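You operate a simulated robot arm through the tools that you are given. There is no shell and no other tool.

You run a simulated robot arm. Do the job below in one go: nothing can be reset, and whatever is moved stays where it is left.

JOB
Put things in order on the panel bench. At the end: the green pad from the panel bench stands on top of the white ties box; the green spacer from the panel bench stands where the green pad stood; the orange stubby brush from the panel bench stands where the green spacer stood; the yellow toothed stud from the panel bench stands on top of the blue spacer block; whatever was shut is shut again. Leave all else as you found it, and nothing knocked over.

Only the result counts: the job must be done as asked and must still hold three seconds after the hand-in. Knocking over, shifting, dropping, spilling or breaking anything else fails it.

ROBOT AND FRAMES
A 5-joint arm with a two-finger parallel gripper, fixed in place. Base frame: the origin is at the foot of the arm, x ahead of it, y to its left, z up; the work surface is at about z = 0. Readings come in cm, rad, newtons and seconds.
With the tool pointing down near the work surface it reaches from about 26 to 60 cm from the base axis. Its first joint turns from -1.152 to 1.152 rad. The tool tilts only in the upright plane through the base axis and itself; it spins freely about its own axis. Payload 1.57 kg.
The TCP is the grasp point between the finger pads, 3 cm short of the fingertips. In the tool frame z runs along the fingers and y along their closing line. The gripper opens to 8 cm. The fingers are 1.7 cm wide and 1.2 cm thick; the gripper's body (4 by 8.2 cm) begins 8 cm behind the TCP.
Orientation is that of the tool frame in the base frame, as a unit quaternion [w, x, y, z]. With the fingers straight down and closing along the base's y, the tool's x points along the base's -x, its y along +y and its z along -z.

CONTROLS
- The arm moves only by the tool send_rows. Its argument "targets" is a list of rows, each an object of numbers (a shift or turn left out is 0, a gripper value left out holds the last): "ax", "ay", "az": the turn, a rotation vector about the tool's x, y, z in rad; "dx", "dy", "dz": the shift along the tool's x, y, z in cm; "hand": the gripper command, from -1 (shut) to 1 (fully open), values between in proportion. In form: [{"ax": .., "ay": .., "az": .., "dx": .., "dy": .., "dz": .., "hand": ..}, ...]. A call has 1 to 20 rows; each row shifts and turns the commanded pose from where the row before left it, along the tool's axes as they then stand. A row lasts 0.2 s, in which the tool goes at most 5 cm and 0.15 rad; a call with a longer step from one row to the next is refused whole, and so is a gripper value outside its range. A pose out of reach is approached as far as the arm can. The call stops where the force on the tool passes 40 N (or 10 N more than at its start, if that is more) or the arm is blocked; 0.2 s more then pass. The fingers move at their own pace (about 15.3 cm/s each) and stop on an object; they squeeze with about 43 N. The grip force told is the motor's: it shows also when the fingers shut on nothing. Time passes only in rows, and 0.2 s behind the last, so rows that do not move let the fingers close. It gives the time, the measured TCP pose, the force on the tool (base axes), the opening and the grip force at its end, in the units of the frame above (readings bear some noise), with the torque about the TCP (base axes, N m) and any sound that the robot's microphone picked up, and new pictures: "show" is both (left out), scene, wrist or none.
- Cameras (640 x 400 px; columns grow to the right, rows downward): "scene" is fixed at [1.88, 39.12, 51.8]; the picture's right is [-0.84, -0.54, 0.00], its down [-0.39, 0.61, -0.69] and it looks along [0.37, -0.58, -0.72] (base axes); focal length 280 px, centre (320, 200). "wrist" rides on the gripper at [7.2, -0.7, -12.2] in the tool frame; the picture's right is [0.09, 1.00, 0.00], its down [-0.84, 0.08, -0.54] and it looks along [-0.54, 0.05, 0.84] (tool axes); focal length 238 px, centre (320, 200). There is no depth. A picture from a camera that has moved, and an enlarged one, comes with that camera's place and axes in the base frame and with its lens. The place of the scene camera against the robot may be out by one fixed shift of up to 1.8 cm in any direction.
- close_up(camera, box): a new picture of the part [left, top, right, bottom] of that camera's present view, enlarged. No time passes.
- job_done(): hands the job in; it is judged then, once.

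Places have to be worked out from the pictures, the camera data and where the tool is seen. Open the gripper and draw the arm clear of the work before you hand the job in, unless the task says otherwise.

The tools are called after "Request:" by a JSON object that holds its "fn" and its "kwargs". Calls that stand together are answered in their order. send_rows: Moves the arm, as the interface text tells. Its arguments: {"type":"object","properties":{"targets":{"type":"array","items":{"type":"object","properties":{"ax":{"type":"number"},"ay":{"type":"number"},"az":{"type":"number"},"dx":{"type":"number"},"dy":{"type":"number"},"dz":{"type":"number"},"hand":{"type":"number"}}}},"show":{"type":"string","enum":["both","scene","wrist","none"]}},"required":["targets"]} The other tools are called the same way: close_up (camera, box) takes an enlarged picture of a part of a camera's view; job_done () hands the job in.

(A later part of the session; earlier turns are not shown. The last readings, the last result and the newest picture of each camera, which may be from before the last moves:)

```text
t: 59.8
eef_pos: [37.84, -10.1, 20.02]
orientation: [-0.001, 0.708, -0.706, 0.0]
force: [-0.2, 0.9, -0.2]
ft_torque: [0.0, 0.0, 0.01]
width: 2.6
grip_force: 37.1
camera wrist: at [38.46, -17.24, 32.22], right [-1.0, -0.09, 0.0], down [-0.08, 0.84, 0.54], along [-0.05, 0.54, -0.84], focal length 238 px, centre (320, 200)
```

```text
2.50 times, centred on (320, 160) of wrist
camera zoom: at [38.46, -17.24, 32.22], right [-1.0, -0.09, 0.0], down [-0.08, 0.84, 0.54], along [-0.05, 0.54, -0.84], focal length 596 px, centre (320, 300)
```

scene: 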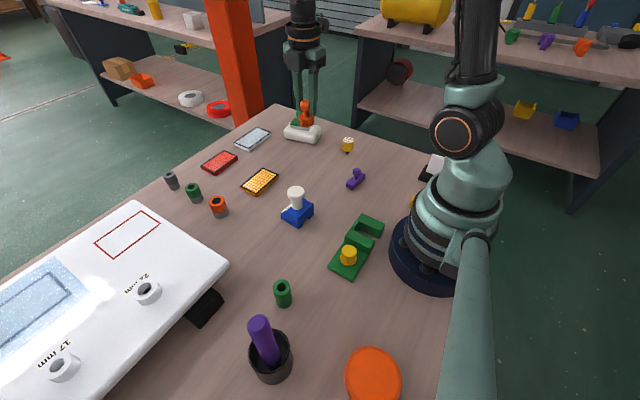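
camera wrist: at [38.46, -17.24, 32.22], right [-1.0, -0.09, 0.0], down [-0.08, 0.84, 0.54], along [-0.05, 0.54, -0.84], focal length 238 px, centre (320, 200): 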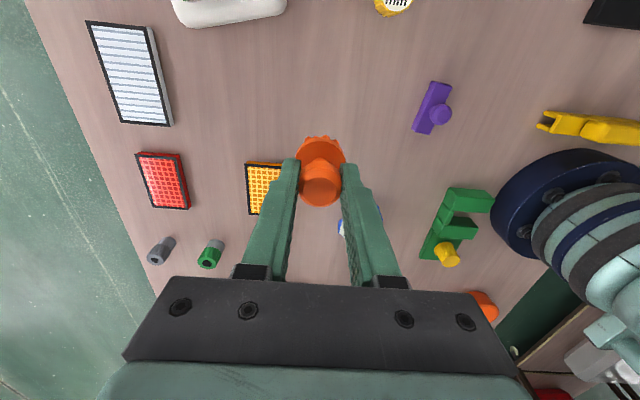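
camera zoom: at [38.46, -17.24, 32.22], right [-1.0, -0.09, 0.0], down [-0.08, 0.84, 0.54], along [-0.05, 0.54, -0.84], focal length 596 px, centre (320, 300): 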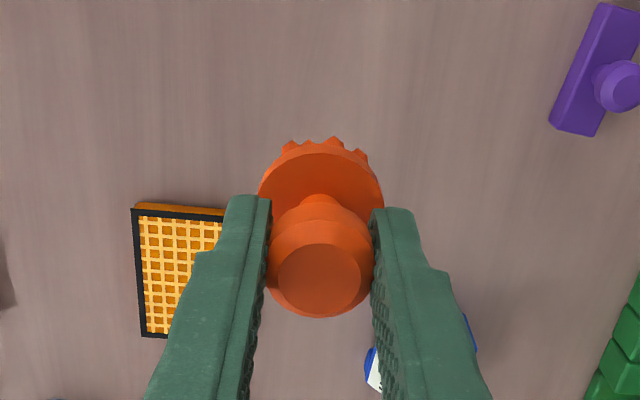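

Over the spot within 0.15 cm. I correct and lower to just above the surface.

Request:
{"fn": "send_rows", "kwargs": {"targets": [{"dx": -0.04, "dy": -0.12, "dz": 1}, {"dz": 2.5}, {"dz": 3}, {"dz": 3}, {"dz": 2}, {"dz": 1.4}, {"dz": 0.9}, {}], "show": "both"}}

Request:
{"fn": "close_up", "kwargs": {"camera": "scene", "box": [250, 90, 370, 200]}}

```text
t: 61.6
eef_pos: [38.08, -9.91, 6.28]
orientation: [-0.001, 0.708, -0.706, 0.001]
force: [-0.3, 0.3, -0.1]
ft_torque: [0.01, 0.01, 0.0]
width: 2.57
grip_force: 37.2
camera wrist: at [38.79, -17.03, 18.46], right [-1.0, -0.09, 0.0], down [-0.08, 0.84, 0.54], along [-0.05, 0.54, -0.84], focal length 238 px, centre (320, 200)
```

scene: 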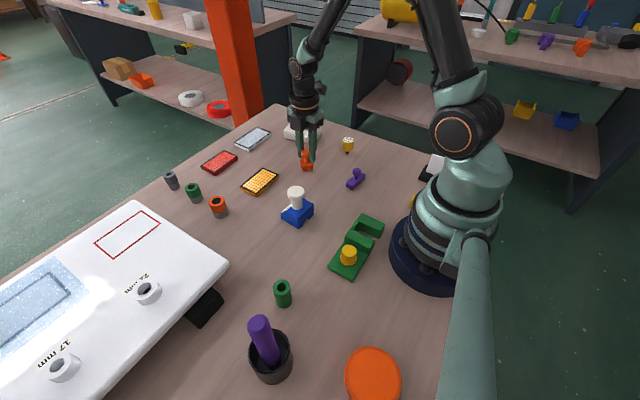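
wrist: 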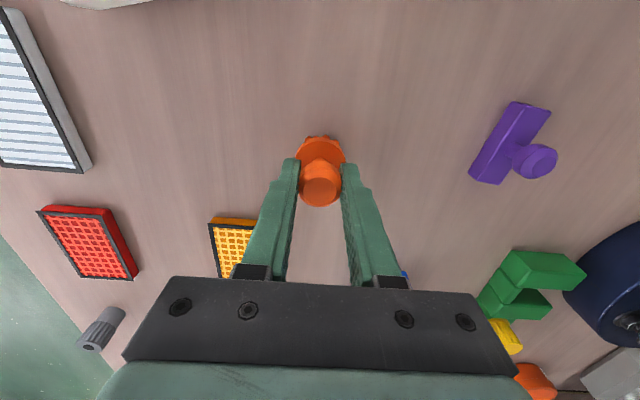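

```text
3.64 times, centred on (310, 145) of scene
camera zoom: at [1.88, 39.12, 51.8], right [-0.84, -0.54, 0.0], down [-0.39, 0.61, -0.69], along [0.37, -0.58, -0.72], focal length 1018 px, centre (356, 400)
```

zoom: 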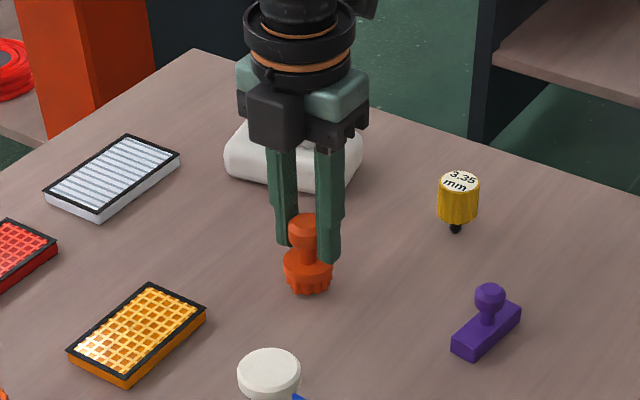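

Slight drift: I shift by (−0.18, −0.15) and lower gently toward contact at about z 5.83.

Request:
{"fn": "send_rows", "kwargs": {"targets": [{"dx": 0.15, "dy": 0.18, "dz": 0.15}, {"dz": 0.15}, {}], "show": "none"}}

```text
t: 62.4
eef_pos: [37.85, -9.86, 5.96]
orientation: [0.0, 0.708, -0.706, 0.0]
force: [0.5, 0.7, -0.2]
ft_torque: [-0.02, -0.01, 0.0]
width: 2.59
grip_force: 37.1
```

Request:
{"fn": "send_rows", "kwargs": {"targets": [{"dx": 0.1, "dz": 0.08}, {}], "show": "none"}}

```text
t: 63.0
eef_pos: [37.84, -10.03, 5.89]
orientation: [-0.001, 0.709, -0.706, 0.001]
force: [-0.2, 0.3, 0.2]
ft_torque: [0.0, -0.02, 0.0]
width: 2.58
grip_force: 36.3
```

Still free at 5.89; a further small step.

Request:
{"fn": "send_rows", "kwargs": {"targets": [{"dz": 0.07}, {}], "show": "none"}}

```text
t: 63.6
eef_pos: [37.97, -10.2, 6.0]
orientation: [-0.001, 0.708, -0.706, 0.001]
force: [-2.6, 6.2, 20.2]
ft_torque: [0.44, 0.25, 0.0]
width: 2.58
grip_force: 36.1
```

Contact (20 N). I ease off and open.

Request:
{"fn": "send_rows", "kwargs": {"targets": [{"dz": -0.07}, {"hand": -0.25}, {"hand": 0.0}, {"hand": 0.4}, {"hand": 0.6}, {}], "show": "both"}}

Request:
{"fn": "close_up", "kwargs": {"camera": "wrist", "box": [220, 80, 420, 240]}}

Request:
{"fn": "close_up", "kwargs": {"camera": "scene", "box": [250, 90, 370, 200]}}

```text
t: 65.0
eef_pos: [37.78, -10.07, 5.95]
orientation: [-0.002, 0.708, -0.706, 0.0]
force: [-0.5, -0.1, -0.1]
ft_torque: [0.0, 0.06, 0.02]
width: 6.4
grip_force: 0.1
camera wrist: at [38.51, -17.29, 18.03], right [-1.0, -0.09, 0.0], down [-0.08, 0.84, 0.54], along [-0.05, 0.54, -0.84], focal length 238 px, centre (320, 200)
```

scene: 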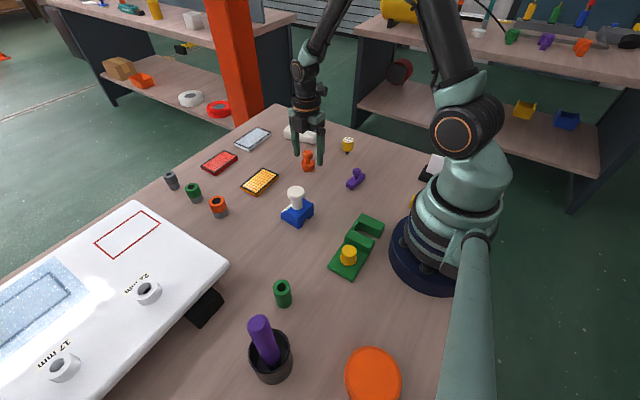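
wrist: 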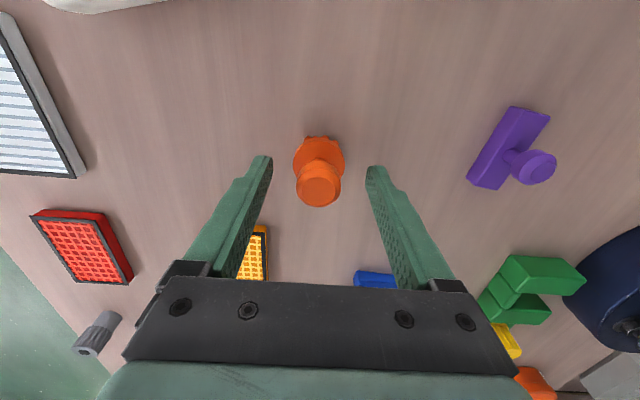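

```text
2.50 times, centred on (320, 160) of wrist
camera zoom: at [38.51, -17.29, 18.03], right [-1.0, -0.09, 0.0], down [-0.08, 0.84, 0.54], along [-0.05, 0.54, -0.84], focal length 596 px, centre (320, 300)
```

zoom: 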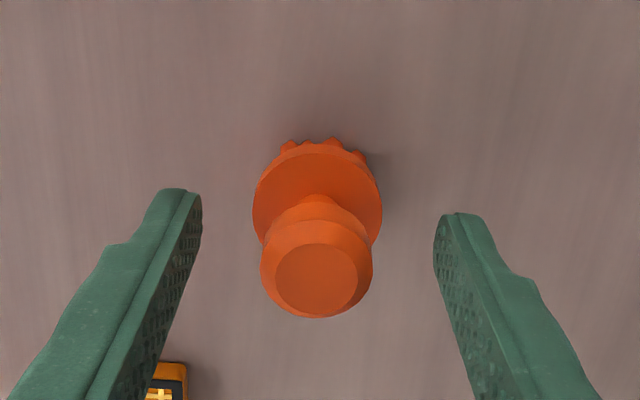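

```text
3.64 times, centred on (310, 145) of scene
camera zoom: at [1.88, 39.12, 51.8], right [-0.84, -0.54, 0.0], down [-0.39, 0.61, -0.69], along [0.37, -0.58, -0.72], focal length 1018 px, centre (356, 400)
```

zoom: 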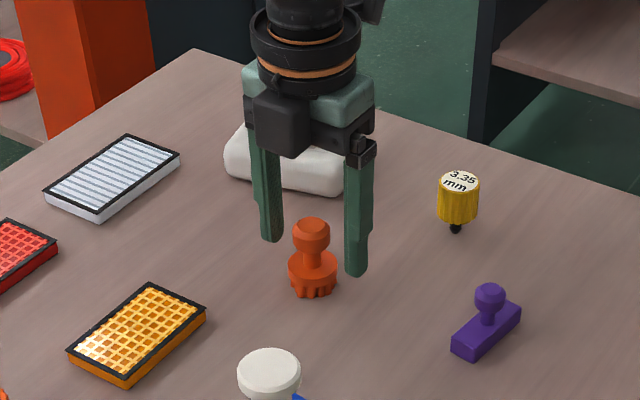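

The brush stands at ≈ (37.9, −10.1), on the spacer's old spot. I rise and move over the yellow stud near (32, −22.5).

Request:
{"fn": "send_rows", "kwargs": {"targets": [{"dz": -1}, {"dz": -2}, {"dz": -3, "hand": 1}, {"dz": -3}, {"dz": -3}, {"dz": -2}, {"dx": 3.1, "dy": 1.45}, {"dx": 3.1, "dy": 1.45}, {"dx": 3.1, "dy": 1.45}, {"dx": 3.1, "dy": 1.45}, {}], "show": "both"}}

Request:
{"fn": "close_up", "kwargs": {"camera": "wrist", "box": [240, 40, 400, 160]}}

Request:
{"fn": "close_up", "kwargs": {"camera": "scene", "box": [320, 110, 380, 165]}}

```text
t: 67.4
eef_pos: [31.96, -22.44, 19.74]
orientation: [0.0, 0.707, -0.707, 0.002]
force: [-0.2, 0.8, 0.4]
ft_torque: [-0.04, 0.03, 0.0]
width: 8.01
grip_force: 0.2
camera wrist: at [32.77, -29.68, 32.01], right [-1.0, -0.09, 0.0], down [-0.08, 0.84, 0.54], along [-0.05, 0.54, -0.84], focal length 238 px, centre (320, 200)
```

scene: 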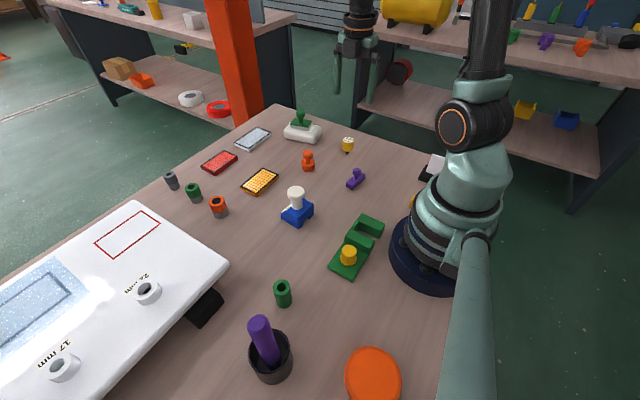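
wrist: 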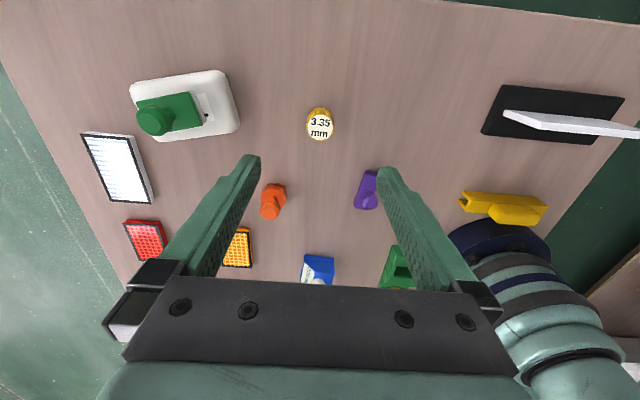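

```text
3.33 times, centred on (320, 100) of wrist
camera zoom: at [32.77, -29.68, 32.01], right [-1.0, -0.09, 0.0], down [-0.08, 0.84, 0.54], along [-0.05, 0.54, -0.84], focal length 794 px, centre (320, 533)
```

zoom: 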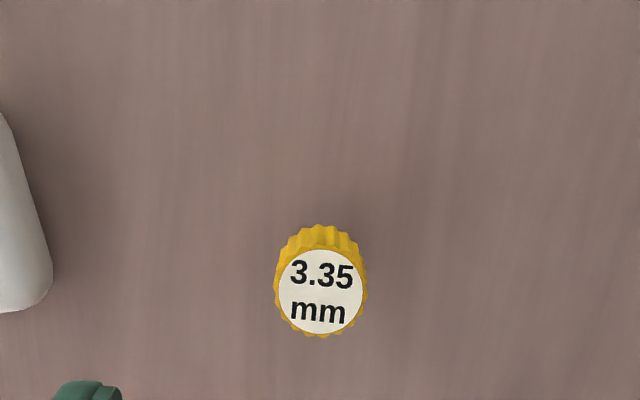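

```text
7.27 times, centred on (350, 138) of scene
camera zoom: at [1.88, 39.11, 51.8], right [-0.84, -0.54, 0.0], down [-0.39, 0.61, -0.69], along [0.37, -0.58, -0.72], focal length 2035 px, centre (102, 654)
```

zoom: 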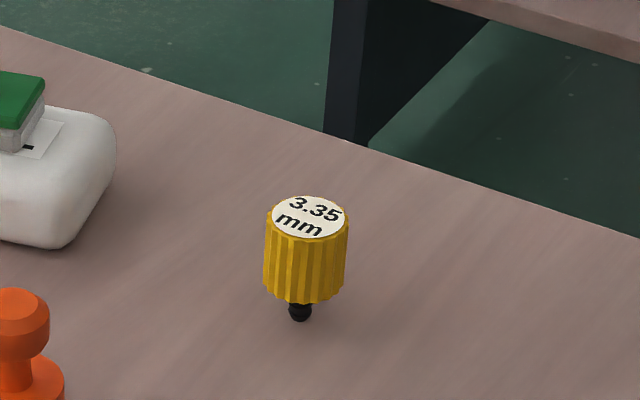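

The stud's head is ≈3.2 cm wide with top near z 5, centre ≈ (31.97, −22.15). I centre on it and descend partway for a closer look at the head and pin.

Request:
{"fn": "send_rows", "kwargs": {"targets": [{"dx": -0.33, "dy": 0.09, "dz": 2}, {"dz": 3}, {"dz": 3}, {"dz": 1.8}, {}], "show": "both"}}

Request:
{"fn": "close_up", "kwargs": {"camera": "wrist", "box": [220, 60, 420, 220]}}

Request:
{"fn": "close_up", "kwargs": {"camera": "scene", "box": [310, 100, 390, 170]}}

```text
t: 68.6
eef_pos: [31.97, -22.1, 10.06]
orientation: [0.0, 0.707, -0.707, 0.002]
force: [0.2, 0.2, -0.2]
ft_torque: [0.04, -0.02, -0.03]
width: 8.01
grip_force: 0.0
camera wrist: at [32.7, -29.29, 22.2], right [-1.0, -0.09, 0.0], down [-0.08, 0.84, 0.54], along [-0.05, 0.54, -0.84], focal length 238 px, centre (320, 200)
```

scene: 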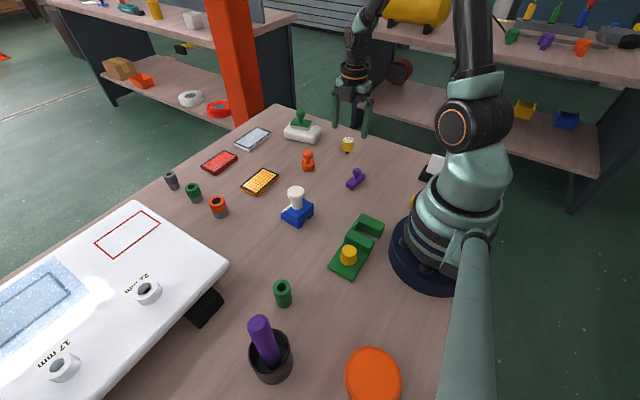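
wrist: 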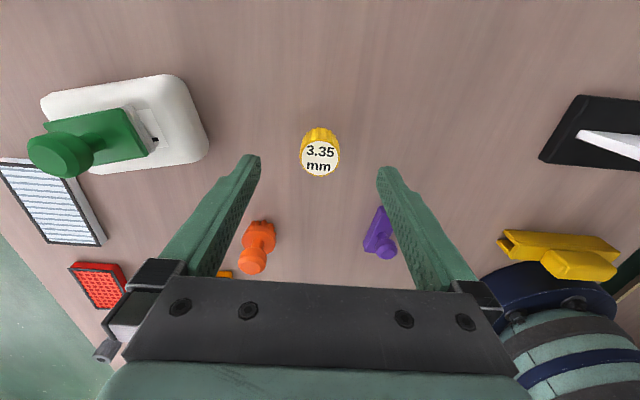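

```text
2.50 times, centred on (320, 140) of wrist
camera zoom: at [32.7, -29.29, 22.2], right [-1.0, -0.09, 0.0], down [-0.08, 0.84, 0.54], along [-0.05, 0.54, -0.84], focal length 596 px, centre (320, 350)
```

zoom: 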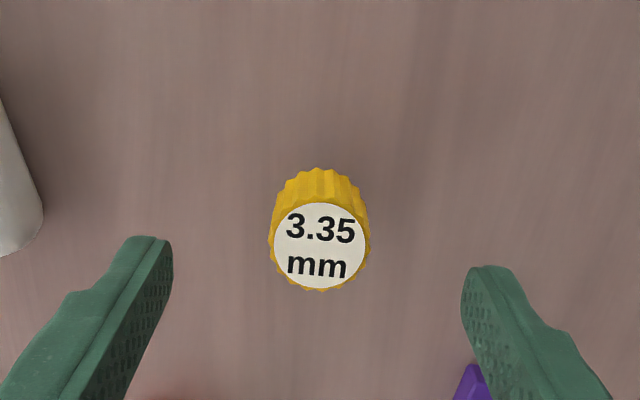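

```text
5.71 times, centred on (350, 135) of scene
camera zoom: at [1.88, 39.12, 51.8], right [-0.84, -0.54, 0.0], down [-0.39, 0.61, -0.69], along [0.37, -0.58, -0.72], focal length 1599 px, centre (149, 571)
```

zoom: 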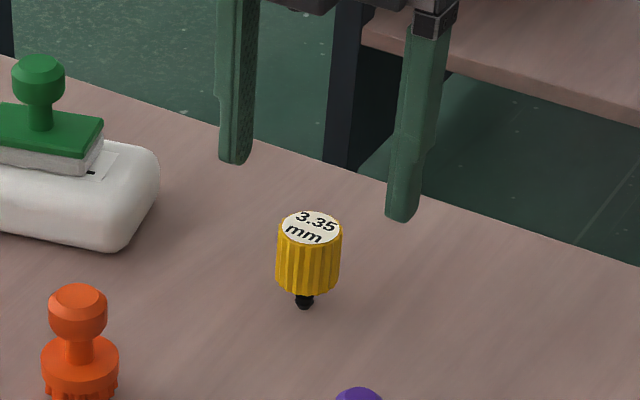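

Two views agree: stud at ≈ (32.03, −22.06), top z ≈ 4.9, head bottom ≈ 1.4. I descend to TCP z≈4.0, keeping the tips above the pin's foot.

Request:
{"fn": "send_rows", "kwargs": {"targets": [{"dz": 2}, {"dz": 2}, {"dz": 1.3}, {"dz": 0.7}, {}], "show": "both"}}

Request:
{"fn": "close_up", "kwargs": {"camera": "wrist", "box": [220, 80, 420, 240]}}

Request:
{"fn": "close_up", "kwargs": {"camera": "scene", "box": [310, 100, 390, 170]}}

```text
t: 69.8
eef_pos: [31.99, -22.32, 4.0]
orientation: [-0.001, 0.708, -0.707, 0.001]
force: [0.0, 0.4, -0.2]
ft_torque: [0.0, 0.0, 0.01]
width: 8.0
grip_force: 0.1
camera wrist: at [32.7, -29.39, 16.18], right [-1.0, -0.09, 0.0], down [-0.08, 0.84, 0.54], along [-0.05, 0.54, -0.84], focal length 238 px, centre (320, 200)
```

scene: 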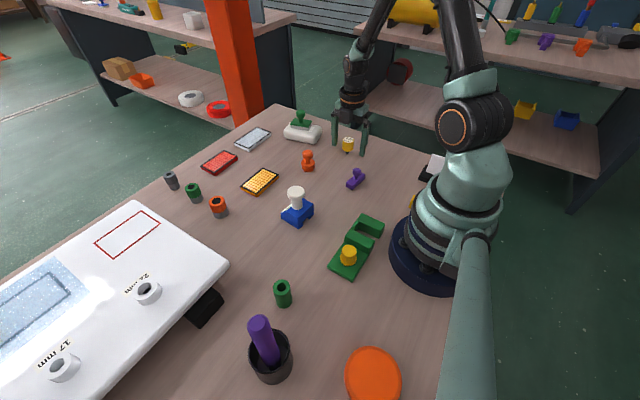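
wrist: 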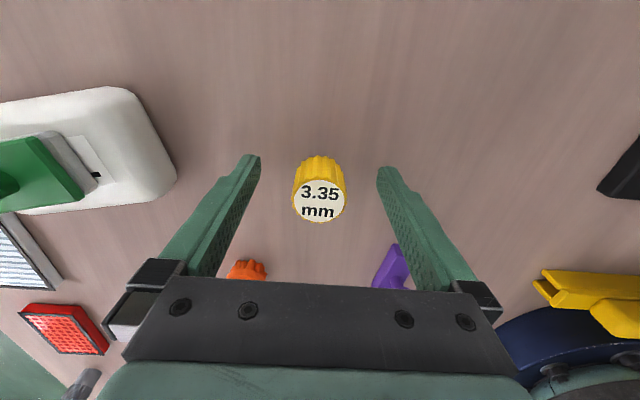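

```text
2.50 times, centred on (320, 160) of wrist
camera zoom: at [32.7, -29.39, 16.18], right [-1.0, -0.09, 0.0], down [-0.08, 0.84, 0.54], along [-0.05, 0.54, -0.84], focal length 596 px, centre (320, 300)
```

zoom: 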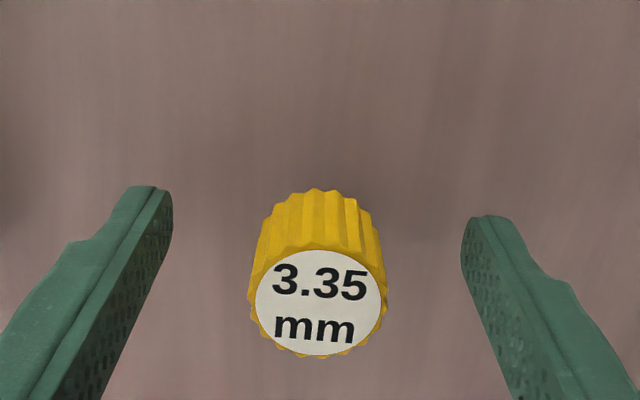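

```text
5.71 times, centred on (350, 135) of scene
camera zoom: at [1.88, 39.12, 51.8], right [-0.84, -0.54, 0.0], down [-0.39, 0.61, -0.69], along [0.37, -0.58, -0.72], focal length 1599 px, centre (149, 571)
```

zoom: 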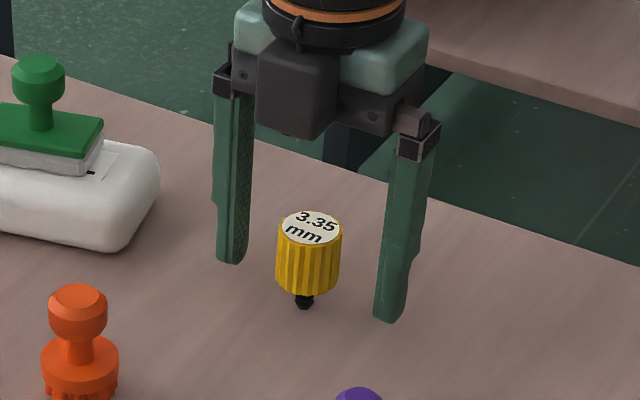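

The stud is centred between the fingers. I close in stages so it is not knocked.

Request:
{"fn": "send_rows", "kwargs": {"targets": [{"dx": -0.09, "hand": 0.2}, {"hand": -0.05}, {"hand": -0.12}, {"hand": -0.2}, {"hand": -1}, {"hand": -1}, {"hand": -1}], "show": "both"}}

Request:
{"fn": "close_up", "kwargs": {"camera": "wrist", "box": [220, 80, 420, 240]}}

Request:
{"fn": "close_up", "kwargs": {"camera": "scene", "box": [310, 100, 390, 170]}}

```text
t: 71.4
eef_pos: [31.96, -22.22, 4.02]
orientation: [0.001, 0.707, -0.707, 0.001]
force: [0.2, -0.2, 0.4]
ft_torque: [-0.01, 0.04, 0.01]
width: 3.13
grip_force: 39.9
camera wrist: at [32.69, -29.3, 16.2], right [-1.0, -0.09, 0.0], down [-0.08, 0.84, 0.54], along [-0.05, 0.54, -0.84], focal length 238 px, centre (320, 200)
```

scene: 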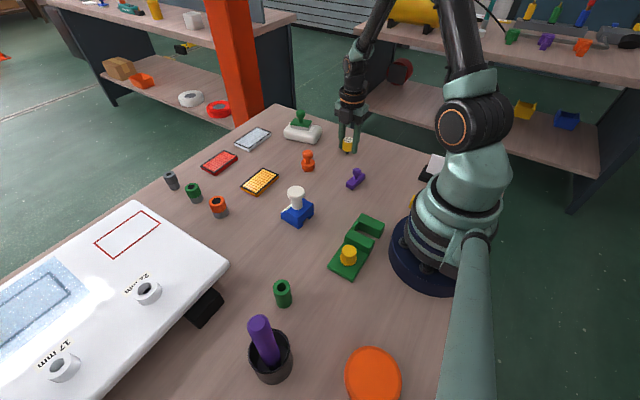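
wrist: 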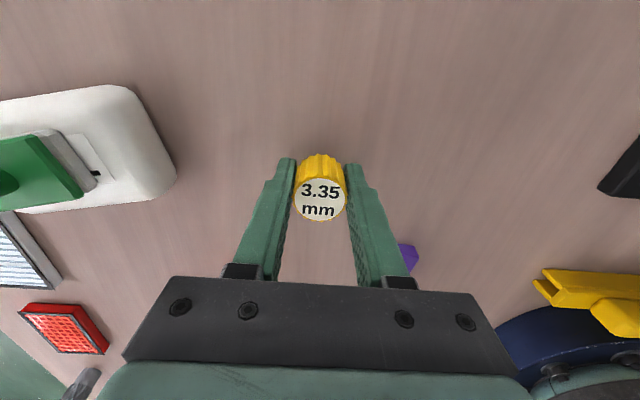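

```text
2.50 times, centred on (320, 160) of wrist
camera zoom: at [32.69, -29.3, 16.2], right [-1.0, -0.09, 0.0], down [-0.08, 0.84, 0.54], along [-0.05, 0.54, -0.84], focal length 596 px, centre (320, 300)
```

zoom: 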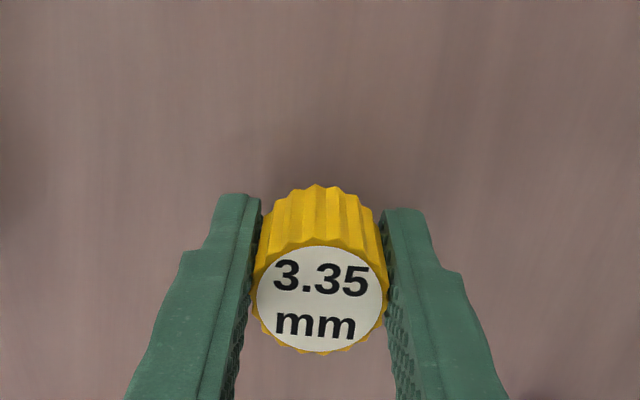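

```text
5.71 times, centred on (350, 135) of scene
camera zoom: at [1.88, 39.12, 51.8], right [-0.84, -0.54, 0.0], down [-0.39, 0.61, -0.69], along [0.37, -0.58, -0.72], focal length 1599 px, centre (149, 571)
```

zoom: 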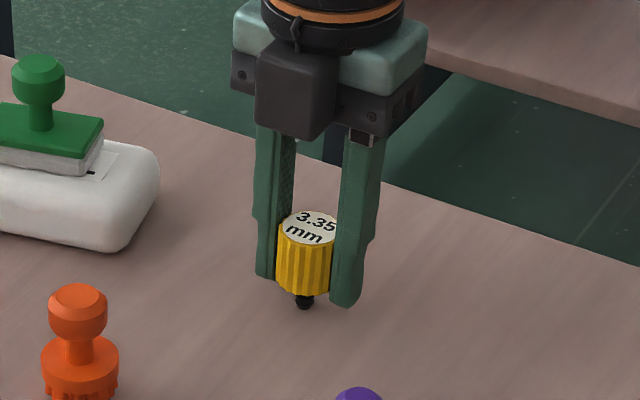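

The stud is held upright at 3.13 cm width. I lift it straight up.

Request:
{"fn": "send_rows", "kwargs": {"targets": [{"dz": -0.5}, {"dz": -1}, {"dz": -2}, {"dz": -3}, {"dz": -3}, {"dz": -3}, {"dz": -2.5}, {"dz": -1}, {}], "show": "both"}}

Request:
{"fn": "close_up", "kwargs": {"camera": "scene", "box": [320, 40, 400, 110]}}

Request:
{"fn": "close_up", "kwargs": {"camera": "scene", "box": [275, 175, 325, 230]}}

```text
t: 73.4
eef_pos: [32.02, -22.07, 20.09]
orientation: [0.0, 0.708, -0.706, 0.001]
force: [-0.1, 0.5, -0.8]
ft_torque: [-0.02, 0.01, -0.01]
width: 3.12
grip_force: 40.5
camera wrist: at [32.69, -29.26, 32.27], right [-1.0, -0.09, 0.0], down [-0.08, 0.84, 0.54], along [-0.05, 0.54, -0.84], focal length 238 px, centre (320, 200)
```

scene: 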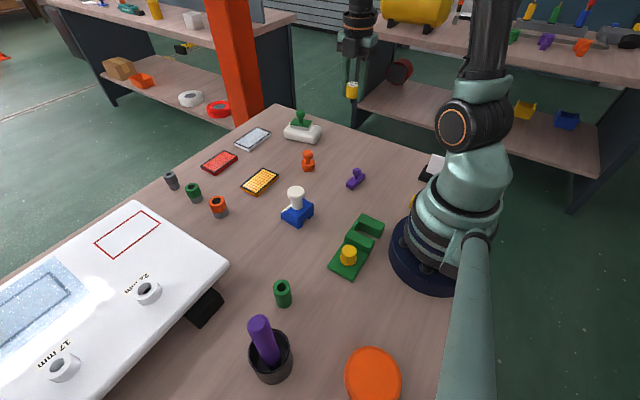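
wrist: 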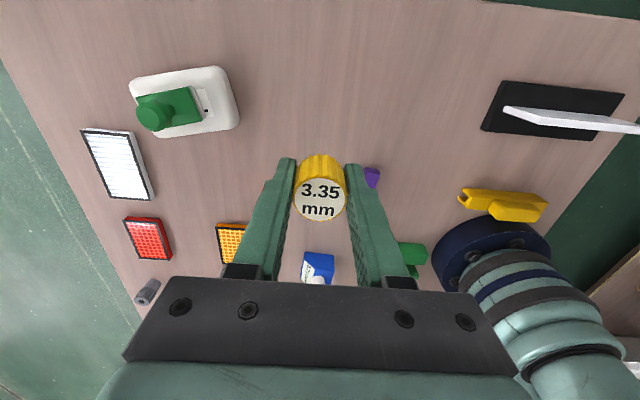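

```text
5.71 times, centred on (360, 75) of scene
camera zoom: at [1.88, 39.12, 51.8], right [-0.84, -0.54, 0.0], down [-0.39, 0.61, -0.69], along [0.37, -0.58, -0.72], focal length 1599 px, centre (91, 914)
```

zoom: 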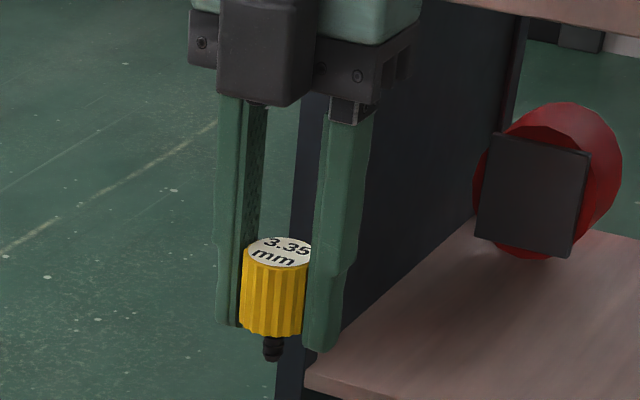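

```text
7.27 times, centred on (300, 202) of scene
camera zoom: at [1.88, 39.12, 51.8], right [-0.84, -0.54, 0.0], down [-0.39, 0.61, -0.69], along [0.37, -0.58, -0.72], focal length 2035 px, centre (466, 182)
```

zoom: 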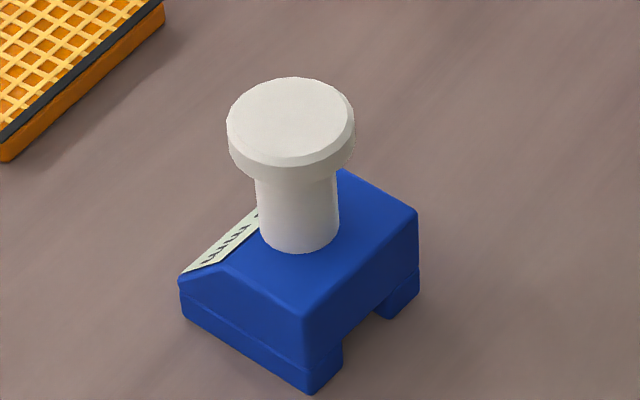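

The stud hangs upright in the grip. I carry it at height to above the blue block and measure the white knob's flat top.

Request:
{"fn": "send_rows", "kwargs": {"targets": [{"dx": -1.2, "dy": 0.1}, {"dx": -2.7, "dy": 0.22}, {"dx": -2.7, "dy": 0.22}, {"dx": -2.7, "dy": 0.22}, {"dx": -2.7, "dy": 0.22}, {"dx": -2.7, "dy": 0.22}, {"dx": -2.7, "dy": 0.22}, {"dx": -2.7, "dy": 0.22}, {"dx": -2.7, "dy": 0.22}, {"dx": -2.7, "dy": 0.22}, {"dx": -1.8, "dy": 0.12}, {"dx": -0.7}, {}], "show": "both"}}

Request:
{"fn": "close_up", "kwargs": {"camera": "wrist", "box": [220, 40, 420, 200]}}

Request:
{"fn": "close_up", "kwargs": {"camera": "scene", "box": [250, 120, 350, 230]}}

```text
t: 76.2
eef_pos: [29.62, 5.83, 19.84]
orientation: [0.0, 0.708, -0.707, 0.001]
force: [0.6, 0.4, -0.1]
ft_torque: [0.01, 0.0, -0.02]
width: 3.16
grip_force: 40.1
camera wrist: at [30.42, -1.24, 32.15], right [-1.0, -0.09, 0.0], down [-0.08, 0.84, 0.54], along [-0.05, 0.54, -0.84], focal length 238 px, centre (320, 200)
```

scene: 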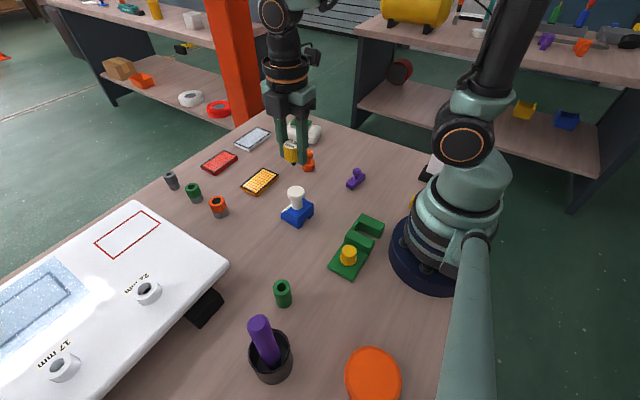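
wrist: 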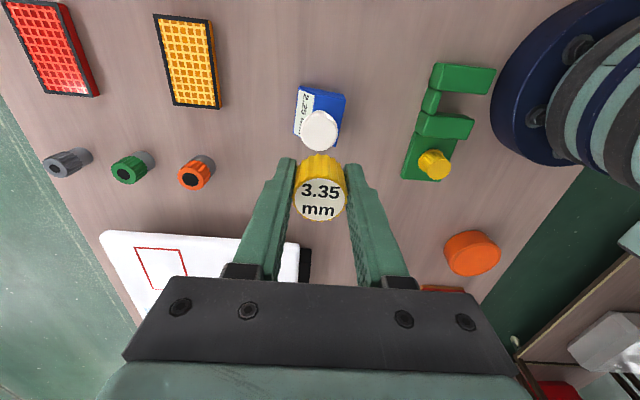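

```text
2.50 times, centred on (320, 120) of wrist
camera zoom: at [30.42, -1.24, 32.15], right [-1.0, -0.09, 0.0], down [-0.08, 0.84, 0.54], along [-0.05, 0.54, -0.84], focal length 596 px, centre (320, 400)
```

zoom: 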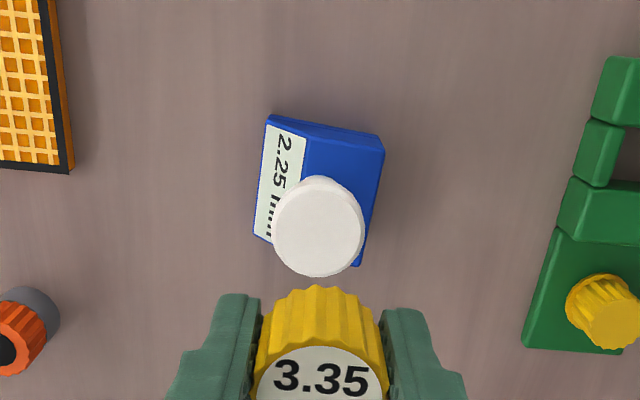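

```text
3.64 times, centred on (300, 175) of scene
camera zoom: at [1.88, 39.12, 51.8], right [-0.84, -0.54, 0.0], down [-0.39, 0.61, -0.69], along [0.37, -0.58, -0.72], focal length 1018 px, centre (393, 291)
```

zoom: 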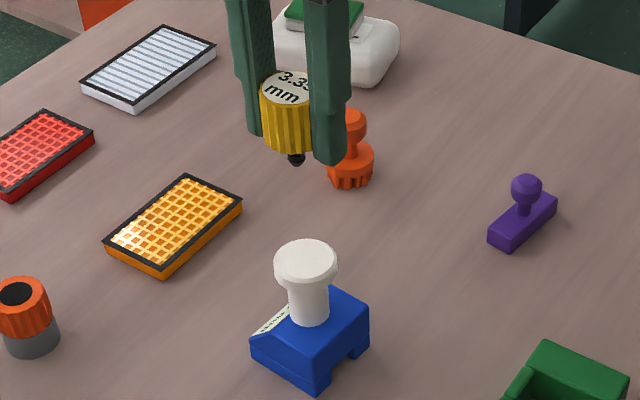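

The knob's top works out to z≈7.55 at about (29.82, 6.15), i.e. 0.2 cm off the tool axis. I correct, then lower to about 1.5 cm above it.

Request:
{"fn": "send_rows", "kwargs": {"targets": [{"dx": -0.22, "dy": -0.1, "dz": 1}, {"dz": 1.5}, {"dz": 1.5}, {"dz": 1.5}, {"dz": 1.2}, {}], "show": "both"}}

Request:
{"fn": "close_up", "kwargs": {"camera": "wrist", "box": [240, 60, 400, 200]}}

Request:
{"fn": "close_up", "kwargs": {"camera": "scene", "box": [250, 140, 350, 230]}}

```text
t: 77.6
eef_pos: [29.81, 5.99, 13.31]
orientation: [-0.001, 0.708, -0.707, 0.001]
force: [0.6, -0.2, 0.2]
ft_torque: [-0.04, -0.01, 0.01]
width: 3.13
grip_force: 40.5
camera wrist: at [30.54, -1.08, 25.46], right [-1.0, -0.09, 0.0], down [-0.08, 0.84, 0.54], along [-0.05, 0.54, -0.84], focal length 238 px, centre (320, 200)
```

scene: 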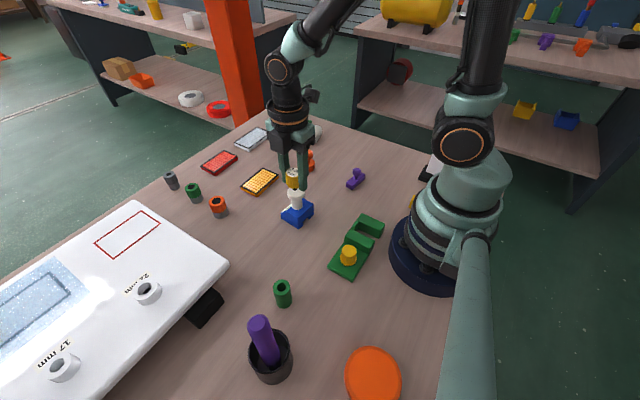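
wrist: 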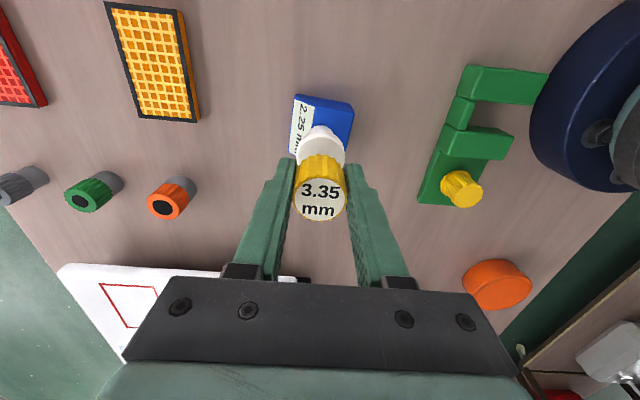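

```text
2.86 times, centred on (320, 130) of wrist
camera zoom: at [30.54, -1.08, 25.46], right [-1.0, -0.09, 0.0], down [-0.08, 0.84, 0.54], along [-0.05, 0.54, -0.84], focal length 681 px, centre (320, 400)
```

zoom: 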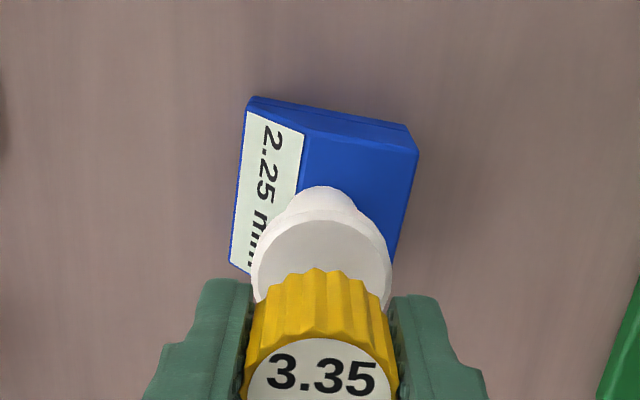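

```text
4.44 times, centred on (300, 185) of scene
camera zoom: at [1.88, 39.12, 51.8], right [-0.84, -0.54, 0.0], down [-0.39, 0.61, -0.69], along [0.37, -0.58, -0.72], focal length 1244 px, centre (409, 267)
```

zoom: 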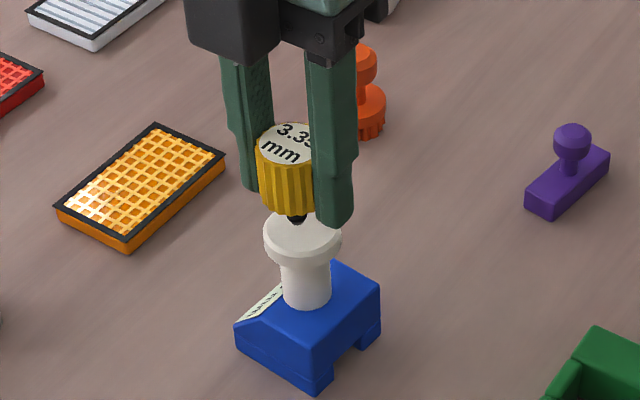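

The pin tip and the knob's top centre nearly coincide in the scene picture, so the knob may be higher (z≈8.3–9) than first computed. I shift 0.2 cm back and look closely before lowering further.

Request:
{"fn": "send_rows", "kwargs": {"targets": [{"dx": 0.22}, {}], "show": "none"}}

Request:
{"fn": "close_up", "kwargs": {"camera": "scene", "box": [276, 165, 320, 215]}}

Request:
{"fn": "close_up", "kwargs": {"camera": "wrist", "box": [260, 80, 380, 180]}}

```text
t: 78.2
eef_pos: [29.82, 5.86, 13.45]
orientation: [0.0, 0.708, -0.707, 0.001]
force: [0.3, -0.4, 0.6]
ft_torque: [0.0, -0.04, 0.03]
width: 3.13
grip_force: 40.1
```

```text
8.00 times, centred on (298, 190) of scene
camera zoom: at [1.88, 39.12, 51.8], right [-0.84, -0.54, 0.0], down [-0.39, 0.61, -0.69], along [0.37, -0.58, -0.72], focal length 2239 px, centre (496, 280)
```

zoom: 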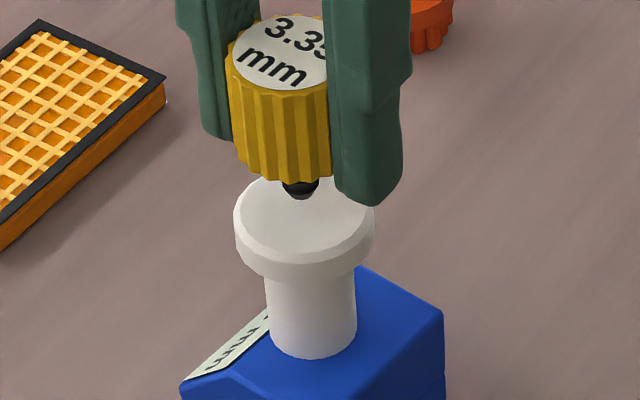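

```text
4.00 times, centred on (320, 130) of wrist
camera zoom: at [30.52, -1.32, 25.48], right [-1.0, -0.09, 0.0], down [-0.08, 0.84, 0.54], along [-0.05, 0.54, -0.84], focal length 953 px, centre (320, 480)
```

zoom: 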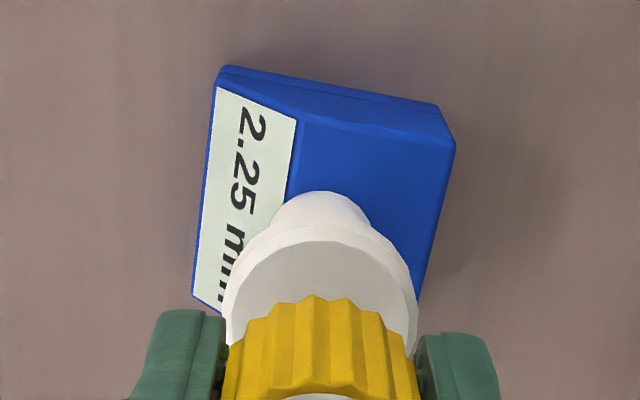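

Pin is centred over the knob with a gap of roughly 0.6–1 cm. I lower in small steps, watching the force.

Request:
{"fn": "send_rows", "kwargs": {"targets": [{"dz": 0.2}, {"dz": 0.2}, {}], "show": "none"}}

Request:
{"fn": "close_up", "kwargs": {"camera": "scene", "box": [276, 165, 320, 215]}}

```text
t: 79.0
eef_pos: [29.86, 5.75, 12.98]
orientation: [-0.001, 0.708, -0.707, 0.0]
force: [0.6, 0.3, -0.4]
ft_torque: [0.01, 0.0, 0.01]
width: 3.15
grip_force: 40.0
```

```text
8.00 times, centred on (298, 190) of scene
camera zoom: at [1.88, 39.12, 51.8], right [-0.84, -0.54, 0.0], down [-0.39, 0.61, -0.69], along [0.37, -0.58, -0.72], focal length 2239 px, centre (496, 280)
```

zoom: 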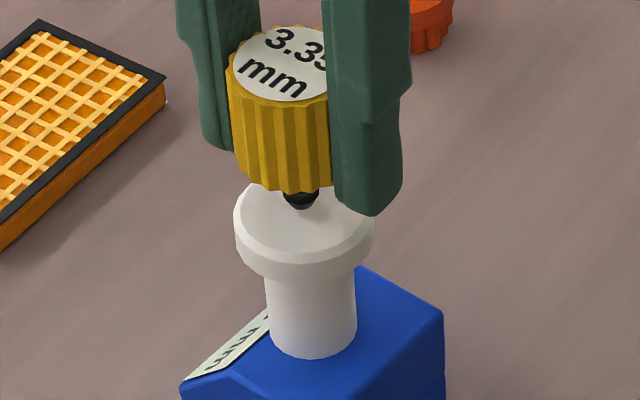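

No contact yet at z≈12.9. I continue by 0.1 cm.

Request:
{"fn": "send_rows", "kwargs": {"targets": [{"dz": 0.1}, {}], "show": "none"}}

```text
t: 79.6
eef_pos: [29.88, 5.83, 12.84]
orientation: [-0.001, 0.707, -0.707, 0.001]
force: [0.0, 0.0, -0.1]
ft_torque: [0.01, 0.0, -0.01]
width: 3.17
grip_force: 40.1
```

Request:
{"fn": "send_rows", "kwargs": {"targets": [{"dz": 0.1}, {}], "show": "none"}}

```text
t: 80.2
eef_pos: [29.76, 5.82, 12.79]
orientation: [0.0, 0.707, -0.707, 0.001]
force: [0.0, 0.3, 0.5]
ft_torque: [-0.02, -0.02, -0.01]
width: 3.14
grip_force: 40.3
```

No force yet; another 0.1 cm and a look.

Request:
{"fn": "send_rows", "kwargs": {"targets": [{"dz": 0.1}, {}], "show": "none"}}

Request:
{"fn": "close_up", "kwargs": {"camera": "scene", "box": [276, 165, 320, 215]}}

Request:
{"fn": "close_up", "kwargs": {"camera": "wrist", "box": [260, 80, 380, 180]}}

```text
t: 80.8
eef_pos: [29.88, 5.9, 12.8]
orientation: [-0.001, 0.708, -0.706, 0.002]
force: [-1.6, -1.2, 12.7]
ft_torque: [-0.01, 0.1, 0.0]
width: 3.14
grip_force: 40.4
```

```text
8.00 times, centred on (298, 190) of scene
camera zoom: at [1.88, 39.11, 51.8], right [-0.84, -0.54, 0.0], down [-0.39, 0.61, -0.69], along [0.37, -0.58, -0.72], focal length 2239 px, centre (496, 280)
```

zoom: 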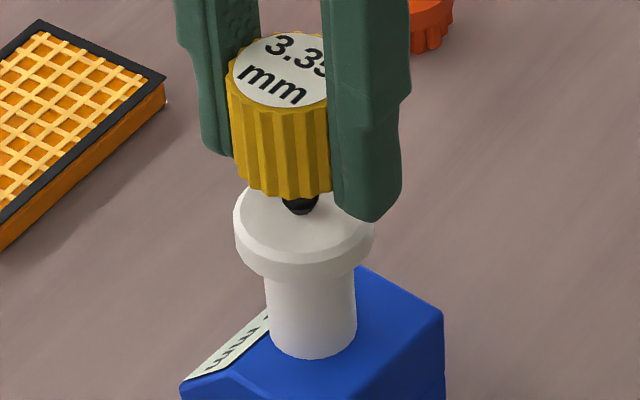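

```text
4.00 times, centred on (320, 130) of wrist
camera zoom: at [30.56, -1.34, 24.85], right [-1.0, -0.09, 0.0], down [-0.08, 0.84, 0.54], along [-0.05, 0.54, -0.84], focal length 953 px, centre (320, 480)
```

zoom: 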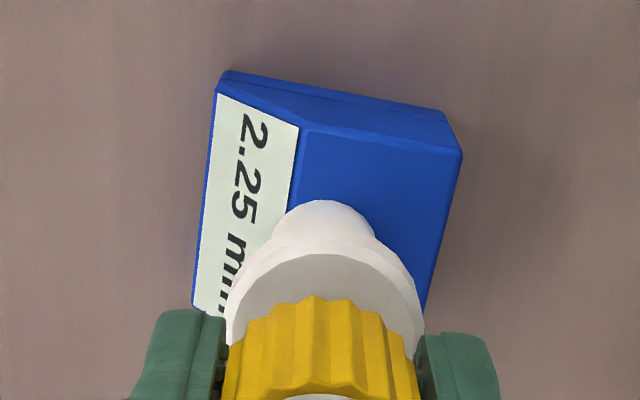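

Contact (13 N) at TCP z≈12.65, pin foot at the knob's centre. I ease the push and loosen the fingers in tiny stages so the stud settles upright.

Request:
{"fn": "send_rows", "kwargs": {"targets": [{"dz": -0.05}, {}, {"hand": -0.21}, {"hand": -0.19}, {}], "show": "none"}}

Request:
{"fn": "close_up", "kwargs": {"camera": "scene", "box": [276, 165, 320, 215]}}

```text
t: 82.0
eef_pos: [29.79, 5.79, 12.61]
orientation: [-0.001, 0.708, -0.707, 0.001]
force: [0.0, 0.1, -0.1]
ft_torque: [0.01, 0.04, 0.01]
width: 3.33
grip_force: 0.9
```

```text
8.00 times, centred on (298, 190) of scene
camera zoom: at [1.88, 39.12, 51.8], right [-0.84, -0.54, 0.0], down [-0.39, 0.61, -0.69], along [0.37, -0.58, -0.72], focal length 2239 px, centre (496, 280)
```

zoom: 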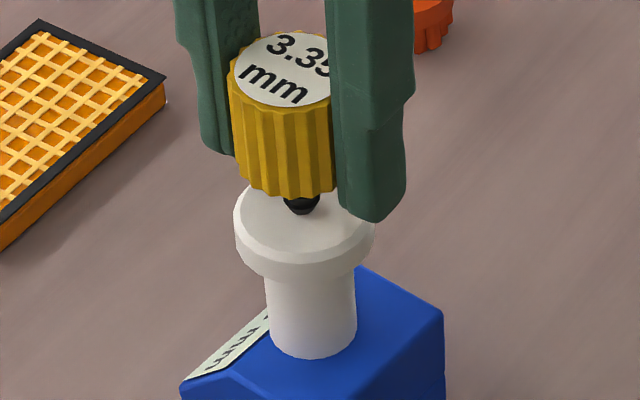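

Fingers are loose (3.33 cm) and the stud stays upright. I keep opening slowly and watch it.

Request:
{"fn": "send_rows", "kwargs": {"targets": [{"hand": -0.13}, {"hand": -0.08}, {"hand": -0.03}, {}], "show": "none"}}

Request:
{"fn": "close_up", "kwargs": {"camera": "scene", "box": [276, 165, 320, 215]}}

Request:
{"fn": "close_up", "kwargs": {"camera": "wrist", "box": [240, 100, 400, 240]}}

```text
t: 83.0
eef_pos: [29.82, 5.72, 12.72]
orientation: [0.0, 0.708, -0.706, 0.0]
force: [-0.2, -0.4, -0.1]
ft_torque: [0.0, -0.02, -0.01]
width: 3.9
grip_force: 0.0
```

```text
8.00 times, centred on (298, 190) of scene
camera zoom: at [1.88, 39.12, 51.8], right [-0.84, -0.54, 0.0], down [-0.39, 0.61, -0.69], along [0.37, -0.58, -0.72], focal length 2239 px, centre (496, 280)
```

zoom: 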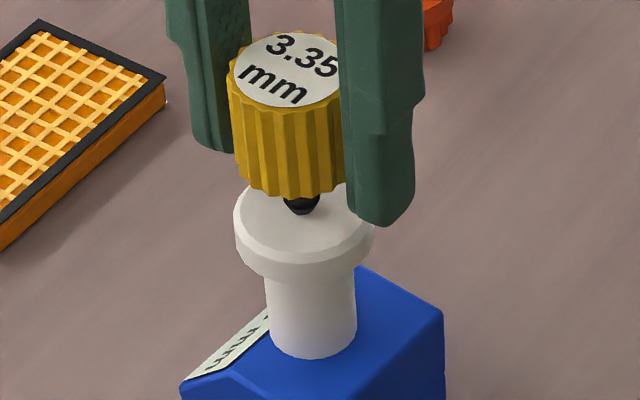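

```text
2.86 times, centred on (320, 170) of wrist
camera zoom: at [30.55, -1.36, 24.87], right [-1.0, -0.09, 0.0], down [-0.08, 0.84, 0.54], along [-0.05, 0.54, -0.84], focal length 681 px, centre (320, 286)
```

zoom: 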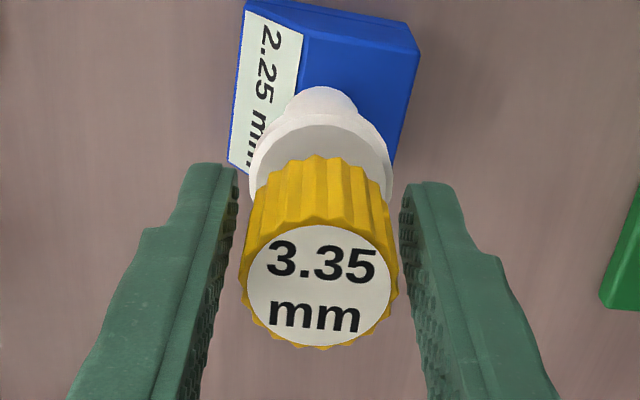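

The stud stands on its own on the knob. I open fully, then rise straight up and away.

Request:
{"fn": "send_rows", "kwargs": {"targets": [{"hand": 0.2}, {"hand": 0.6}, {"hand": 1}, {}, {"dz": -0.5}, {"dz": -1}, {"dz": -2}, {"dz": -2.5}, {"dz": -3}, {}], "show": "both"}}

Request:
{"fn": "close_up", "kwargs": {"camera": "scene", "box": [270, 150, 330, 230]}}

Request:
{"fn": "close_up", "kwargs": {"camera": "wrist", "box": [220, 40, 420, 200]}}

```text
t: 85.2
eef_pos: [29.77, 5.78, 21.75]
orientation: [0.001, -0.707, 0.707, 0.0]
force: [0.4, 0.2, 0.1]
ft_torque: [0.0, -0.02, -0.02]
width: 7.99
grip_force: 0.0
camera wrist: at [30.53, -1.32, 33.85], right [-1.0, -0.09, 0.0], down [-0.08, 0.84, 0.54], along [-0.05, 0.54, -0.84], focal length 238 px, centre (320, 200)
```

scene: 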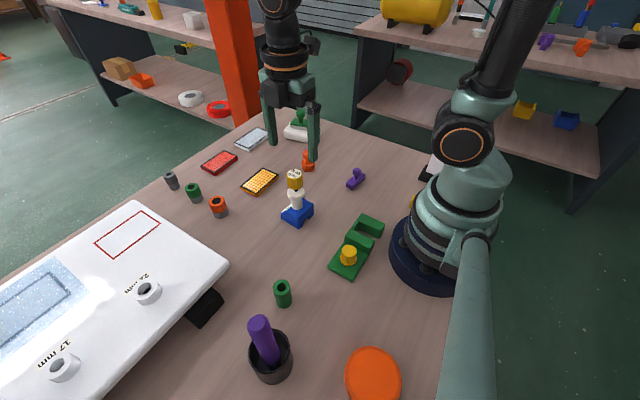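
wrist: 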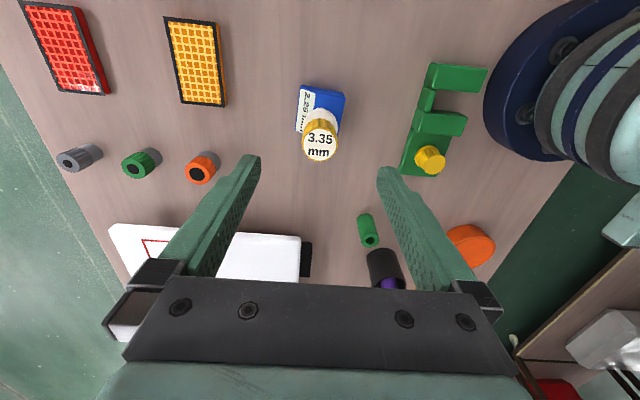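

```text
5.00 times, centred on (300, 190) of scene
camera zoom: at [1.88, 39.12, 51.8], right [-0.84, -0.54, 0.0], down [-0.39, 0.61, -0.69], along [0.37, -0.58, -0.72], focal length 1399 px, centre (420, 250)
```

zoom: 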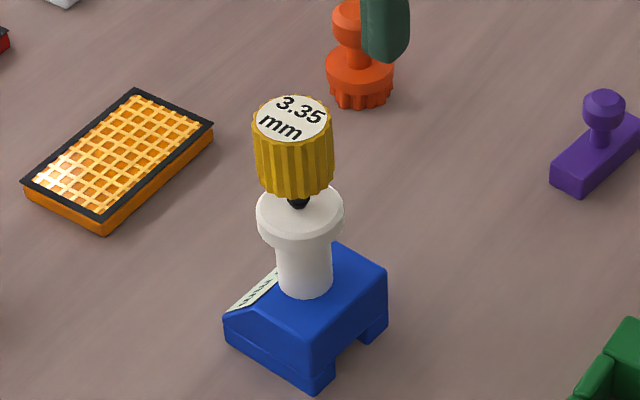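

```text
2.50 times, centred on (320, 120) of wrist
camera zoom: at [30.53, -1.32, 33.85], right [-1.0, -0.09, 0.0], down [-0.08, 0.84, 0.54], along [-0.05, 0.54, -0.84], focal length 596 px, centre (320, 400)
```

zoom: 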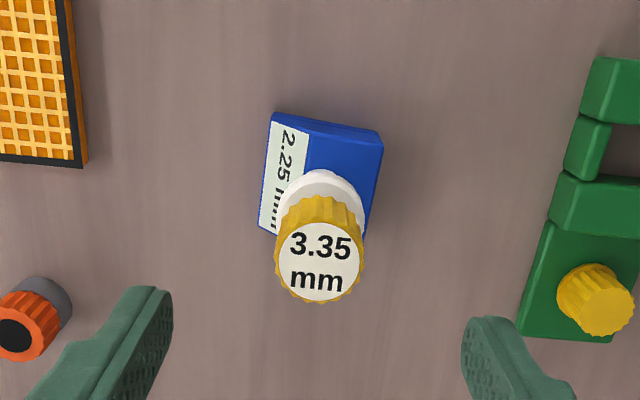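

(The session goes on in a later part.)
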